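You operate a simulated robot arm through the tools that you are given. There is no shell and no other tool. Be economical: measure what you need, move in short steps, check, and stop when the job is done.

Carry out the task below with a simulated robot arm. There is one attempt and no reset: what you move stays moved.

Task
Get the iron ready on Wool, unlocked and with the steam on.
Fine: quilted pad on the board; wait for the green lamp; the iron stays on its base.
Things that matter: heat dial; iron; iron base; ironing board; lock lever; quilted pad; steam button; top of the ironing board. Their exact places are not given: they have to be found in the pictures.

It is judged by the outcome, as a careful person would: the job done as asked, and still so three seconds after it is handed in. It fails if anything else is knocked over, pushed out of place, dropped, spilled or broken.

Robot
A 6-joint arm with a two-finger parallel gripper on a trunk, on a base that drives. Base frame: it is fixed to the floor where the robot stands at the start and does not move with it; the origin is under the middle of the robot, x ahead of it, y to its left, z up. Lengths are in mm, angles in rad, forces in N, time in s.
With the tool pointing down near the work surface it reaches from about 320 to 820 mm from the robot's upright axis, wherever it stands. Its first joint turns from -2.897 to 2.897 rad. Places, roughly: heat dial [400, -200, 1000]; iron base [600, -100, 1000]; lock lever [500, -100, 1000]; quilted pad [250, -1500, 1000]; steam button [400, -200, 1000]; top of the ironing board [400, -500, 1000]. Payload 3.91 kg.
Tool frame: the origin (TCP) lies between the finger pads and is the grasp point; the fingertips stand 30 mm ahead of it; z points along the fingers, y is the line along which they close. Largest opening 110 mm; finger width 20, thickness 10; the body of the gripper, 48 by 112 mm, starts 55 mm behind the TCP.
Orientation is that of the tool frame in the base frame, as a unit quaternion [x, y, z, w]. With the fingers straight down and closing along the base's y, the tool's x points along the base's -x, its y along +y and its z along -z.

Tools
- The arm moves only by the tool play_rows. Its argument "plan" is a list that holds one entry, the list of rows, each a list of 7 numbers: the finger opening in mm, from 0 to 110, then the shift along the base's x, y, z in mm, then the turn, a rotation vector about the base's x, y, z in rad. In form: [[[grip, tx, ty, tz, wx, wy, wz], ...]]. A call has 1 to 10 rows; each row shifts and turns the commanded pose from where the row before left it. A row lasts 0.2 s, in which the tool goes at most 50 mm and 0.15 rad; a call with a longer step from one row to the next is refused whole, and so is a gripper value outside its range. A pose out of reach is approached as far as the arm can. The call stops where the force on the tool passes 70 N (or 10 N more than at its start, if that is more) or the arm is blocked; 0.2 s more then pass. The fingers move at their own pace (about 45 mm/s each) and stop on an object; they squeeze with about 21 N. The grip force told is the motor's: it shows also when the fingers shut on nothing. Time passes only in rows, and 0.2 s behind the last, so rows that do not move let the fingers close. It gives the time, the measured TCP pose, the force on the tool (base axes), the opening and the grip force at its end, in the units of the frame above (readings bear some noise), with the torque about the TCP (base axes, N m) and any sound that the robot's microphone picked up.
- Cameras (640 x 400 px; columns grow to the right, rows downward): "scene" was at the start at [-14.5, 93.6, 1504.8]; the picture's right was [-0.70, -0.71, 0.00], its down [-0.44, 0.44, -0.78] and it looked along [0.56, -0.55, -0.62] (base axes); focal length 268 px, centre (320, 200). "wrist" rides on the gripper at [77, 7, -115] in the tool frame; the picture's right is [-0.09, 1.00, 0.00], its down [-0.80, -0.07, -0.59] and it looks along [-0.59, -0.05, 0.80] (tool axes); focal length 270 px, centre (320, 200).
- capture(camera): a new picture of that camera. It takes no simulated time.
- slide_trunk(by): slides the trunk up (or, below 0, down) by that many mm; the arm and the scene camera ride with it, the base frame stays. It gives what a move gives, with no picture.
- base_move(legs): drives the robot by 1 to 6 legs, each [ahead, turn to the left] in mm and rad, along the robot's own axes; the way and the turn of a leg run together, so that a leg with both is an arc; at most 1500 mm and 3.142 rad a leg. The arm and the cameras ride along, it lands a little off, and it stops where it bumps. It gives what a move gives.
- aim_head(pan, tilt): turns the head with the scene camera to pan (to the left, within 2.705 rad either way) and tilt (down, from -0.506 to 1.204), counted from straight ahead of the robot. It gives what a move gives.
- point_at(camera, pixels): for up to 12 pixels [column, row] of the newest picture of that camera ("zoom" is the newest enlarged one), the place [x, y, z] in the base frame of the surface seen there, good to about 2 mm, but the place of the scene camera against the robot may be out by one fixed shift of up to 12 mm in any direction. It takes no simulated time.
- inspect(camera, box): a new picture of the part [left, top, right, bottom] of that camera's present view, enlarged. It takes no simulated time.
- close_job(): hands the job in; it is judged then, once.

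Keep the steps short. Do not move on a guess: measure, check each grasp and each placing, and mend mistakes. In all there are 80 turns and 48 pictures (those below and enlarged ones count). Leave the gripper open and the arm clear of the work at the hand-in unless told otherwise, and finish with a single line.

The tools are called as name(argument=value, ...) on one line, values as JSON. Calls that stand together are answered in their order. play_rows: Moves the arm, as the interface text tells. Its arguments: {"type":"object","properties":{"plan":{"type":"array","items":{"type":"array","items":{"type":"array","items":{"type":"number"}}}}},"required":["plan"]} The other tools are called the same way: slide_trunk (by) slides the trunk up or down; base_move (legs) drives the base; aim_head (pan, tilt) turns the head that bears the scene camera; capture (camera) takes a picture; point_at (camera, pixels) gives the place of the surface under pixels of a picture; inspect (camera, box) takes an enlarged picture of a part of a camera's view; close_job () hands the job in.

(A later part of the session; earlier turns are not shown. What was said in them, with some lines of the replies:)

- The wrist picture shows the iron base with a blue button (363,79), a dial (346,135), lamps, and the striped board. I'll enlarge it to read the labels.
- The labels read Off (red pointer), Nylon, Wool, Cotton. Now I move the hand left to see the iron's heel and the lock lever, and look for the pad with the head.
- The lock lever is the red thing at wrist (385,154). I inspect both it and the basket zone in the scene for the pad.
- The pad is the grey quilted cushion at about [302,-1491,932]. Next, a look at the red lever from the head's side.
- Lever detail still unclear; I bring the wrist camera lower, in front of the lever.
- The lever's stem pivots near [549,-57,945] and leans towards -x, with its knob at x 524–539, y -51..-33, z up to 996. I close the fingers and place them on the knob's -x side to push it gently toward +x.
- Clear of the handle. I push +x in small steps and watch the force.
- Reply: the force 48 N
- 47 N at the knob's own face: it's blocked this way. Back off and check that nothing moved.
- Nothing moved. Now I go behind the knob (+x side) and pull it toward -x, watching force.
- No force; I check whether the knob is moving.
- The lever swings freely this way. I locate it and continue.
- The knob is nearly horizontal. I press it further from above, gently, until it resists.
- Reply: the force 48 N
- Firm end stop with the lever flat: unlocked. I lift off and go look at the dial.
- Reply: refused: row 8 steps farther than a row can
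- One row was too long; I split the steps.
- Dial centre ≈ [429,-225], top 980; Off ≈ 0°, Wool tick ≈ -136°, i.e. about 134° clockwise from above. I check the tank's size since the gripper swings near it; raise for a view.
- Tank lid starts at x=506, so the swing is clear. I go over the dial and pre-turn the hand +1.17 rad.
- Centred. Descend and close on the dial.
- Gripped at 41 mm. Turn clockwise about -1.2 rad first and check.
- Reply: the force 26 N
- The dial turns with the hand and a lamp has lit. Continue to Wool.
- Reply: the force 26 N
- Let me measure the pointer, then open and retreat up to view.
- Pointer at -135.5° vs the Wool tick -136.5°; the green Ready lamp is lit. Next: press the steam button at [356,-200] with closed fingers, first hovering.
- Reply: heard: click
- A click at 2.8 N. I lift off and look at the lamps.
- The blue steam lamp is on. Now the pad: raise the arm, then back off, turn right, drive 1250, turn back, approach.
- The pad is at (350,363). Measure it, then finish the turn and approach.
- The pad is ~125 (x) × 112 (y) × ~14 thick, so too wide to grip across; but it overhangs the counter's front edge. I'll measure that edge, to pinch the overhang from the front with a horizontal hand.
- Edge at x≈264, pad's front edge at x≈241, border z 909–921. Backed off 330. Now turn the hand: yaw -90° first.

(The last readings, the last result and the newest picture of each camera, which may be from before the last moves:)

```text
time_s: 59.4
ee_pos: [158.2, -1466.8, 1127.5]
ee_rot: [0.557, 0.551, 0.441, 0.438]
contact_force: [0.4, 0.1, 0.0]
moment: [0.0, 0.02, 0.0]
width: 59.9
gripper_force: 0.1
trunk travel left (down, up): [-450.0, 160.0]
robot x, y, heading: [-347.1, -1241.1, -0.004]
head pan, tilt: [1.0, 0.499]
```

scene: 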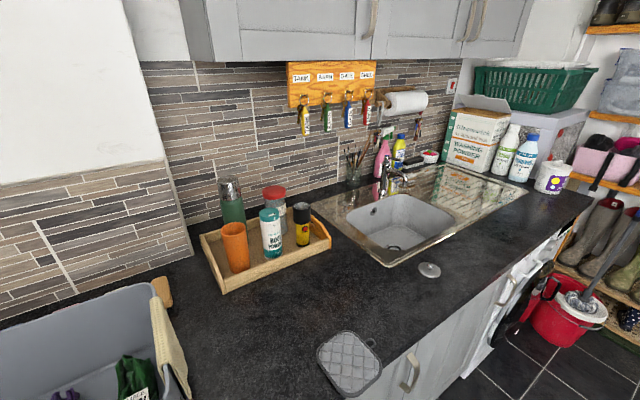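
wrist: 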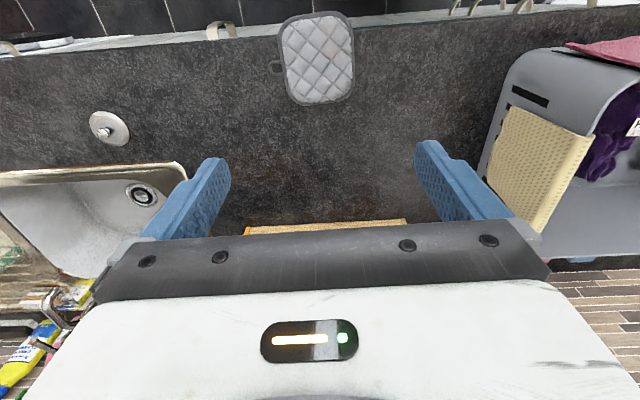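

Reorientation works. Finish the pitch and lower in front of the pad's edge.

play_rows(plan=[[[60, 0, 0, 0, 0, -0.115, 0], [60, 0, 0, 0, 0, -0.115, 0], [60, 0, 0, -42, 0, 0, 0], [60, 0, 0, -42, 0, 0, 0], [60, 0, 0, -42, 0, 0, 0], [60, 0, 0, -42, 0, 0, 0], [60, 0, 0, -43, 0, 0, 0], [60, 0, 0, 0, 0, 0, 0]]])

aim_head(pan=-0.25, tilt=0.7)

capture(camera="scene")

capture(camera="wrist")

```text
time_s: 61.2
ee_pos: [158.6, -1467.0, 914.9]
ee_rot: [0.502, 0.499, 0.501, 0.498]
contact_force: [-0.2, -0.3, -0.8]
moment: [-0.01, -0.03, 0.03]
width: 60.0
gripper_force: 0.0
trunk travel left (down, up): [-450.0, 160.0]
robot x, y, heading: [-344.5, -1238.9, 0.003]
head pan, tilt: [1.0, 0.499]
```

```text
time_s: 62.6
ee_pos: [159.3, -1466.8, 914.6]
ee_rot: [0.502, 0.498, 0.502, 0.497]
contact_force: [0.1, -0.9, -0.3]
moment: [0.04, 0.0, -0.04]
width: 60.0
gripper_force: 0.0
trunk travel left (down, up): [-450.0, 160.0]
robot x, y, heading: [-346.5, -1237.1, 0.002]
head pan, tilt: [-0.25, 0.7]
```

```text
18 pictures are left
```

scene: 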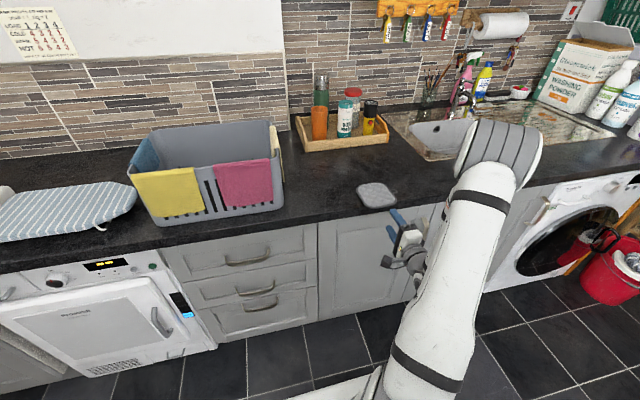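

```text
17 pictures are left
```

wrist: 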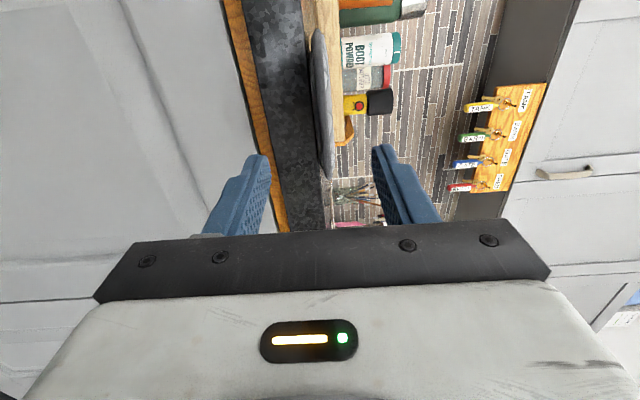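

The pad's edge shows between the fingers at column ~322. I measure its front edge and height in this view.

point_at(camera="wrist", pixels=[[315, 60], [316, 100], [318, 140], [324, 165], [322, 110], [313, 110], [290, 110]])

```text
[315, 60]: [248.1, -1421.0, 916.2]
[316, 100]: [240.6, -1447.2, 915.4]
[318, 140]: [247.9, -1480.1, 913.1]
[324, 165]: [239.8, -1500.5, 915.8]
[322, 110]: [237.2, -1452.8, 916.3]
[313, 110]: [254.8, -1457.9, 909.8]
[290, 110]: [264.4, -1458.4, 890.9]
```

Pad edge at x 240, mid-height 915. Advance 69 mm (tips to x≈258, short of the counter edge), then close.

play_rows(plan=[[[60, 25, 0, 0, 0, 0, 0], [60, 25, 0, 0, 0, 0, 0], [60, 19, 0, 0, 0, 0, 0], [60, 0, 0, 0, 0, 0, 0]]])

play_rows(plan=[[[4, 0, 0, 0, 0, 0, 0], [4, 0, 0, 0, 0, 0, 0], [4, 0, 0, 0, 0, 0, 0], [4, 0, 0, 0, 0, 0, 0], [4, 0, 0, 0, 0, 0, 0]]])

capture(camera="wrist")

```text
time_s: 63.6
ee_pos: [225.9, -1467.7, 915.5]
ee_rot: [0.503, 0.497, 0.503, 0.497]
contact_force: [-0.3, 0.0, -0.7]
moment: [0.01, -0.01, -0.04]
width: 60.1
gripper_force: 0.1
trunk travel left (down, up): [-450.0, 160.0]
robot x, y, heading: [-346.7, -1236.9, -0.0]
head pan, tilt: [-0.25, 0.7]
```

```text
time_s: 64.8
ee_pos: [225.4, -1467.8, 915.9]
ee_rot: [0.502, 0.496, 0.502, 0.499]
contact_force: [-0.5, -1.0, 11.4]
moment: [-0.34, -0.47, -0.06]
width: 13.8
gripper_force: 21.1
trunk travel left (down, up): [-450.0, 160.0]
robot x, y, heading: [-343.7, -1237.6, -0.005]
head pan, tilt: [-0.25, 0.7]
```

```text
16 pictures are left
```

wrist: 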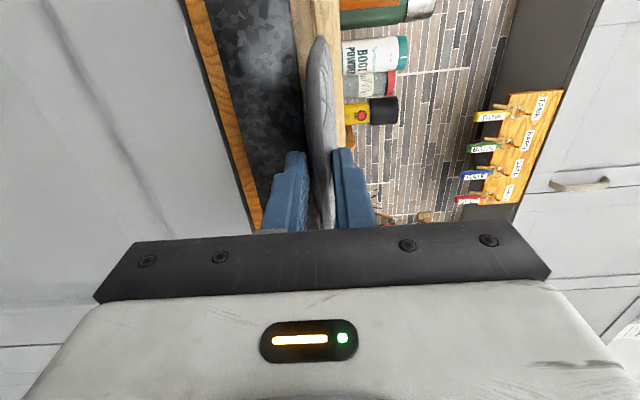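

Gripped at 13.8 mm. Lift gently and check the hold.

play_rows(plan=[[[4, 0, 0, 15, 0, 0, 0], [4, 0, 0, 30, 0, 0, 0], [4, 0, 0, 40, 0, 0, 0], [4, 0, 0, 40, 0, 0, 0], [4, 0, 0, 40, 0, 0, 0], [4, 0, 0, 0, 0, 0, 0]]])

capture(camera="scene")

```text
time_s: 66.2
ee_pos: [227.0, -1466.7, 1080.5]
ee_rot: [0.502, 0.498, 0.502, 0.497]
contact_force: [-0.4, 0.2, -0.5]
moment: [0.0, 0.02, 0.01]
width: 13.8
gripper_force: 20.8
trunk travel left (down, up): [-450.0, 160.0]
robot x, y, heading: [-346.7, -1238.0, 0.006]
head pan, tilt: [-0.25, 0.7]
```

```text
15 pictures are left
```

scene: 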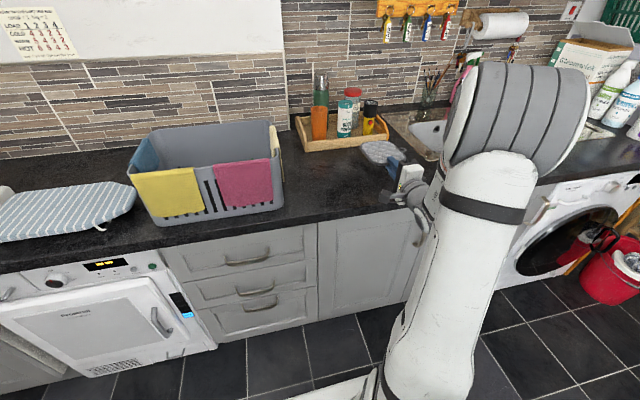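

Held firmly. Back away 250, turn left, drive 1000 along the counter, turn back.

base_move(legs=[[-250, 0], [0, 1.571], [1000, 0], [0, -1.571]])

aim_head(pan=-0.1, tilt=0.55)

capture(camera="scene")

```text
time_s: 80.6
ee_pos: [-40.8, -463.9, 1079.8]
ee_rot: [0.504, 0.496, 0.499, 0.5]
contact_force: [0.6, -0.6, 0.6]
moment: [-0.01, -0.02, 0.02]
width: 13.5
gripper_force: 20.8
trunk travel left (down, up): [-450.0, 160.0]
robot x, y, heading: [-610.8, -200.6, 0.001]
head pan, tilt: [-0.25, 0.7]
```

```text
time_s: 81.3
ee_pos: [-40.8, -464.3, 1080.6]
ee_rot: [0.505, 0.496, 0.5, 0.499]
contact_force: [0.0, 0.6, 0.2]
moment: [0.0, 0.03, -0.04]
width: 13.5
gripper_force: 20.8
trunk travel left (down, up): [-450.0, 160.0]
robot x, y, heading: [-612.2, -201.7, -0.003]
head pan, tilt: [-0.099, 0.55]
```

```text
14 pictures are left
```

scene: 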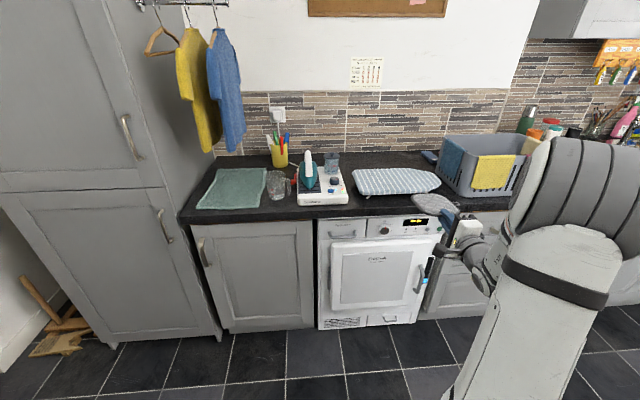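

inspect(camera="scene", box=[290, 140, 470, 230])

```text
3.56 times, centred on (380, 185) of scene
```

zoom: 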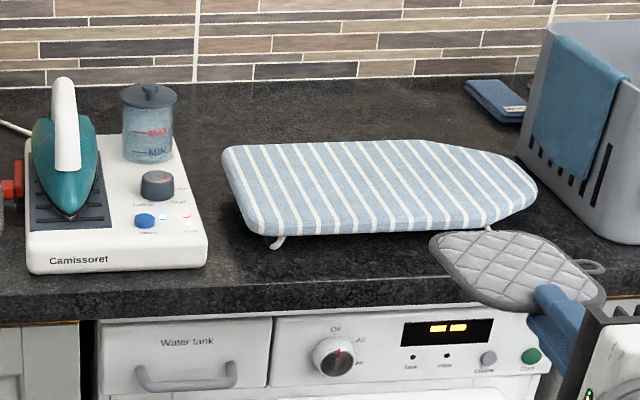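

point_at(camera="zoom", pixels=[[265, 222], [330, 224], [400, 222], [470, 218], [330, 232], [235, 155], [535, 190], [400, 142], [380, 180], [155, 177], [470, 270], [540, 265]])

```text
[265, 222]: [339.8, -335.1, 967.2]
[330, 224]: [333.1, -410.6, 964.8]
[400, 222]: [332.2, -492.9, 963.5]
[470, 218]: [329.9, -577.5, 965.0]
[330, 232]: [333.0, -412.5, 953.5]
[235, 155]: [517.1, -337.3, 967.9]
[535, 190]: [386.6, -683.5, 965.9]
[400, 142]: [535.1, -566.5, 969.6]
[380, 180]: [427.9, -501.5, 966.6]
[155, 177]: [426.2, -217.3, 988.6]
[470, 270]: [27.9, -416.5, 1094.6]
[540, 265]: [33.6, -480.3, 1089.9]
```

Scene bias ≈ [0,+8,+8], so the board's front edge is x≈332, top z≈960, y -340..-690. Drive ahead 290 at height, then check.

base_move(legs=[[290, 0]])

capture(camera="scene")

```text
time_s: 83.3
ee_pos: [243.8, -467.3, 1080.3]
ee_rot: [0.505, 0.495, 0.499, 0.501]
contact_force: [-0.8, 0.4, 0.1]
moment: [0.02, 0.01, -0.02]
width: 13.4
gripper_force: 21.0
trunk travel left (down, up): [-450.0, 160.0]
robot x, y, heading: [-323.8, -203.1, -0.002]
head pan, tilt: [-0.099, 0.55]
```

```text
12 pictures are left
```

scene: 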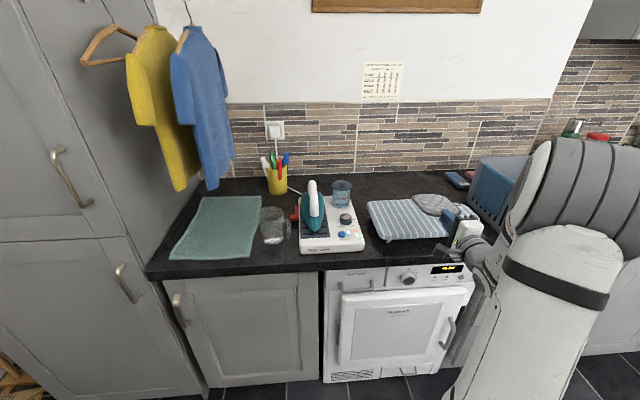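

play_rows(plan=[[[4, 27, 0, 0, 0, 0, 0], [4, 26, 0, 0, 0, 0, 0], [4, 0, 0, -35, 0, 0, 0], [4, 0, 0, -35, 0, 0, 0], [4, 0, 0, -28, 0, 0, 0], [4, 0, 0, 0, 0, 0, 0]]])

inspect(camera="scene", box=[350, 170, 500, 270])

capture(camera="wrist")

```text
time_s: 84.7
ee_pos: [295.7, -465.8, 983.4]
ee_rot: [0.505, 0.495, 0.499, 0.501]
contact_force: [0.4, -0.2, -1.0]
moment: [0.0, 0.03, -0.02]
width: 13.9
gripper_force: 20.9
trunk travel left (down, up): [-450.0, 160.0]
robot x, y, heading: [-327.2, -201.3, 0.001]
head pan, tilt: [-0.099, 0.55]
```

```text
4.00 times, centred on (425, 220) of scene
```

zoom: 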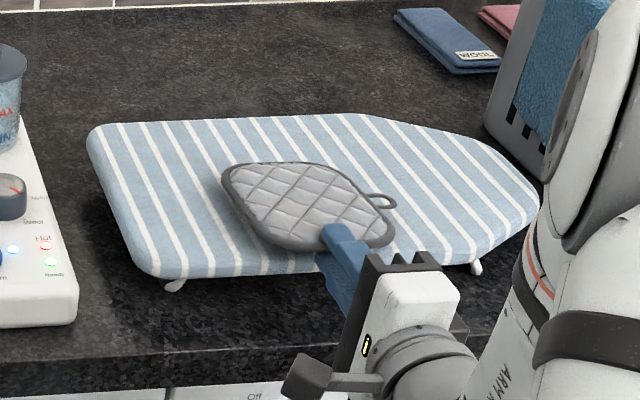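

```text
10 pictures are left
```

wrist: 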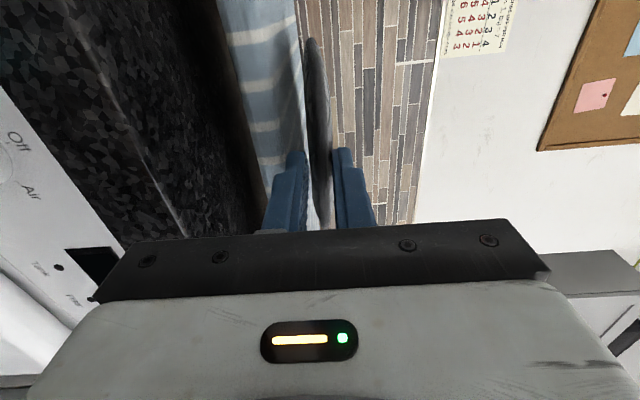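

The pad hovers over the board. Check the board edge against the lower finger.

point_at(camera="wrist", pixels=[[262, 170], [272, 165], [290, 130], [255, 130], [240, 100], [285, 140], [296, 152], [312, 60]])

```text
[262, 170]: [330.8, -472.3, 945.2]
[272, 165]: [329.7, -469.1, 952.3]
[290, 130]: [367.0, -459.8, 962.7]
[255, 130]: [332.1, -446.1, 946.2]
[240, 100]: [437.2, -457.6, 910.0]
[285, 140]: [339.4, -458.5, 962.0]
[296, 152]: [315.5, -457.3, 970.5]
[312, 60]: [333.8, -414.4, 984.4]
```

Board face x≈330, top ≈962; back off 3 mm for clearance and lower until light contact.

play_rows(plan=[[[4, -3, 0, 0, 0, 0, 0], [4, 0, 0, -7, 0, 0, 0], [4, 0, 0, -3, 0, 0, 0], [4, 0, 0, -2, 0, 0, 0], [4, 0, 0, 0, 0, 0, 0]]])

```text
time_s: 85.9
ee_pos: [293.5, -466.0, 970.8]
ee_rot: [0.505, 0.494, 0.5, 0.501]
contact_force: [-0.1, -0.1, 1.2]
moment: [-0.1, -0.07, -0.04]
width: 13.5
gripper_force: 21.5
trunk travel left (down, up): [-450.0, 160.0]
robot x, y, heading: [-327.4, -200.7, 0.003]
head pan, tilt: [-0.099, 0.55]
```

play_rows(plan=[[[4, 0, 0, -2, 0, 0, 0], [4, 0, 0, 0, 0, 0, 0]]])

play_rows(plan=[[[50, 0, 0, 0, 0, 0, 0], [50, 0, 0, 0, 0, 0, 0], [50, 0, 0, 0, 0, 0, 0], [50, -25, 0, 0, 0, 0, 0], [50, -30, 0, 0, 0, 0, 0], [0, -5, 0, 0, 0, 0, 0], [0, 0, 0, 0, 0, 0, 0], [0, 0, 0, 0, 0, 0, 0]]])

inspect(camera="scene", box=[350, 170, 500, 270])

```text
time_s: 86.5
ee_pos: [293.5, -466.9, 970.0]
ee_rot: [0.504, 0.494, 0.5, 0.502]
contact_force: [1.1, -0.1, 8.4]
moment: [-0.35, -0.31, 0.03]
width: 13.4
gripper_force: 21.5
trunk travel left (down, up): [-450.0, 160.0]
robot x, y, heading: [-324.3, -197.2, 0.002]
head pan, tilt: [-0.099, 0.55]
```

```text
time_s: 88.3
ee_pos: [232.2, -465.0, 969.2]
ee_rot: [0.505, 0.495, 0.499, 0.5]
contact_force: [0.1, 0.4, 0.2]
moment: [-0.05, -0.01, -0.01]
width: 0.3
gripper_force: 19.4
trunk travel left (down, up): [-450.0, 160.0]
robot x, y, heading: [-327.1, -204.6, 0.002]
head pan, tilt: [-0.099, 0.55]
```

```text
4.00 times, centred on (425, 220) of scene
```

zoom: 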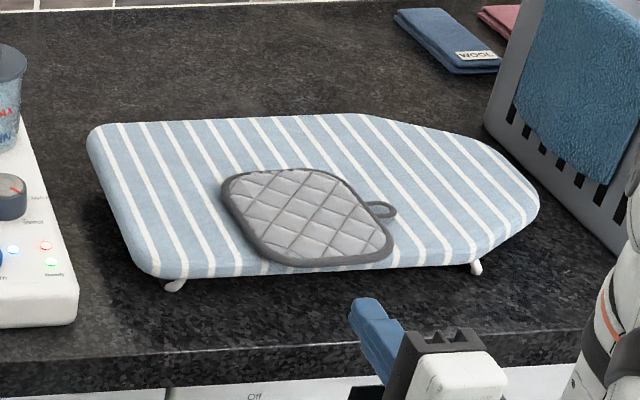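

The pad lies on the board with its front ~20 mm over the edge. I'll nudge it inward; first locate its front edge.

point_at(camera="zoom", pixels=[[275, 258], [330, 262], [385, 252], [225, 185], [340, 175], [390, 235], [305, 215], [150, 265]])

play_rows(plan=[[[0, 0, 0, 6, 0, 0, 0], [0, 20, 0, 0, 0, 0, 0], [0, 20, 0, 0, 0, 0, 0], [0, 0, 0, 0, 0, 0, 0]]])

```text
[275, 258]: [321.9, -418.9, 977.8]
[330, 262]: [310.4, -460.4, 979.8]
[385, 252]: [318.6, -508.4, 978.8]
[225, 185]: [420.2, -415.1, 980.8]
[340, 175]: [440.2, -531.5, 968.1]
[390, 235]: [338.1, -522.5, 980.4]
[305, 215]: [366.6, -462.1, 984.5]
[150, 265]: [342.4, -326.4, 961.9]
```

```text
time_s: 89.3
ee_pos: [273.5, -465.4, 973.8]
ee_rot: [0.505, 0.495, 0.499, 0.501]
contact_force: [-1.0, -0.2, 0.2]
moment: [-0.01, 0.0, 0.02]
width: 0.0
gripper_force: 21.2
trunk travel left (down, up): [-450.0, 160.0]
robot x, y, heading: [-325.2, -201.5, -0.002]
head pan, tilt: [-0.099, 0.55]
```

play_rows(plan=[[[0, 4, -5, 1, 0, 0, 0], [0, 8, 0, 0, 0, 0, 0], [0, 8, 0, 0, 0, 0, 0], [0, 8, 0, 0, 0, 0, 0], [0, 8, 0, 0, 0, 0, 0], [0, 8, 0, 0, 0, 0, 0], [0, 8, 0, 0, 0, 0, 0], [0, 4, 0, 0, 0, 0, 0]]])

inspect(camera="scene", box=[350, 170, 500, 270])

```text
time_s: 91.1
ee_pos: [329.3, -472.3, 975.2]
ee_rot: [0.505, 0.494, 0.499, 0.501]
contact_force: [-2.1, -0.3, 1.0]
moment: [0.01, 0.05, -0.03]
width: 0.3
gripper_force: 21.1
trunk travel left (down, up): [-450.0, 160.0]
robot x, y, heading: [-328.4, -201.7, -0.002]
head pan, tilt: [-0.099, 0.55]
```

```text
4.00 times, centred on (425, 220) of scene
```

zoom: 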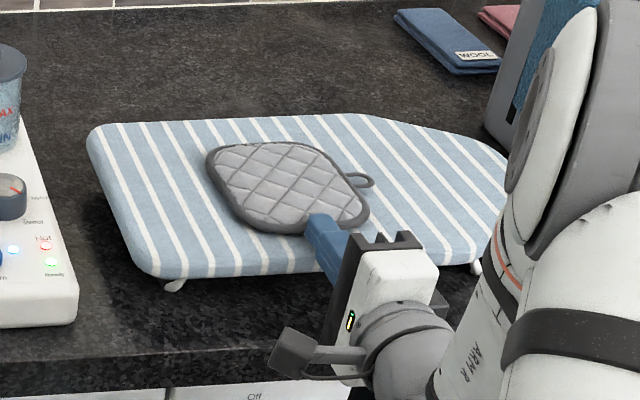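

The pad is now wholly on the board and the board has not shifted. Retreat, open the gripper, and back off.

play_rows(plan=[[[0, -35, 0, 2, 0, 0, 0], [0, -45, 0, 5, 0, 0, 0], [0, -40, 0, 20, 0, 0, 0], [110, 0, 0, 40, 0, 0, 0], [110, 0, 0, 40, 0, 0, 0], [110, 0, 0, 0, 0, 0, 0], [110, 0, 0, 0, 0, 0, 0]]])

base_move(legs=[[-150, 0]])

capture(camera="scene")

inspect(camera="scene", box=[250, 150, 450, 270])

```text
time_s: 92.7
ee_pos: [210.1, -473.0, 1082.2]
ee_rot: [0.506, 0.494, 0.499, 0.5]
contact_force: [-1.1, -0.6, 0.1]
moment: [0.01, 0.0, -0.01]
width: 86.6
gripper_force: 0.1
trunk travel left (down, up): [-450.0, 160.0]
robot x, y, heading: [-328.5, -202.2, -0.004]
head pan, tilt: [-0.099, 0.55]
```

```text
time_s: 94.0
ee_pos: [60.8, -474.7, 1083.2]
ee_rot: [0.505, 0.494, 0.499, 0.502]
contact_force: [-0.5, 0.0, -0.3]
moment: [-0.01, -0.01, 0.0]
width: 109.9
gripper_force: 0.0
trunk travel left (down, up): [-450.0, 160.0]
robot x, y, heading: [-475.3, -201.7, -0.004]
head pan, tilt: [-0.099, 0.55]
```

```text
7 pictures are left
```

scene: 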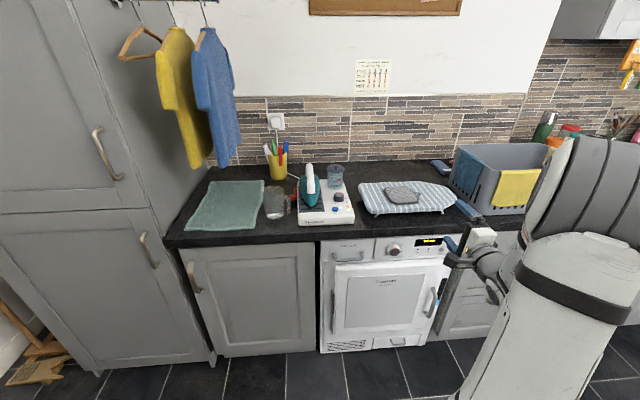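

```text
3.20 times, centred on (350, 210) of scene
```

zoom: 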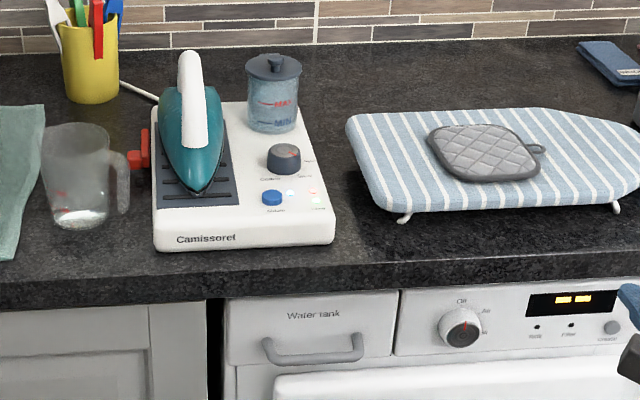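

I check the lever and lamps once more, close up.

inspect(camera="scene", box=[280, 170, 360, 230])

point_at(camera="zoom", pixels=[[120, 150], [140, 130], [140, 110], [100, 150]])

```text
6.67 times, centred on (320, 200) of scene
```

zoom: 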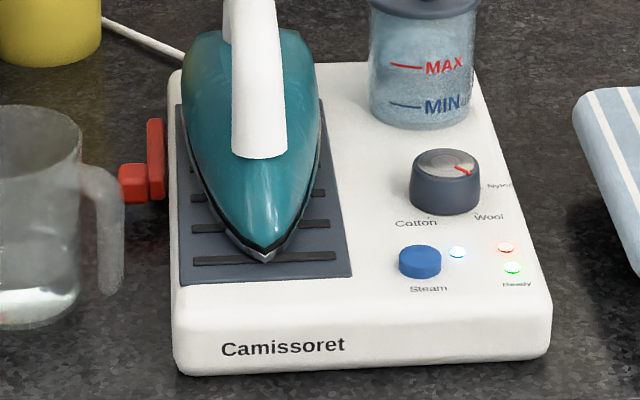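

```text
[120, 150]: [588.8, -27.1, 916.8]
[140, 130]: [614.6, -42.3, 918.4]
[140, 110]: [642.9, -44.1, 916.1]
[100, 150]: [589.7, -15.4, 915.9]
```

Everything checks out: lever flat at its stop, dial on Wool, green Ready and blue steam lamps lit, iron on its base, pad on the board, gripper open and clear. Handing in.

close_job()

```text
The job is handed in.
```

The iron is set to Wool, unlocked and steaming with the green lamp lit, still on its base, and the quilted pad is on the board.
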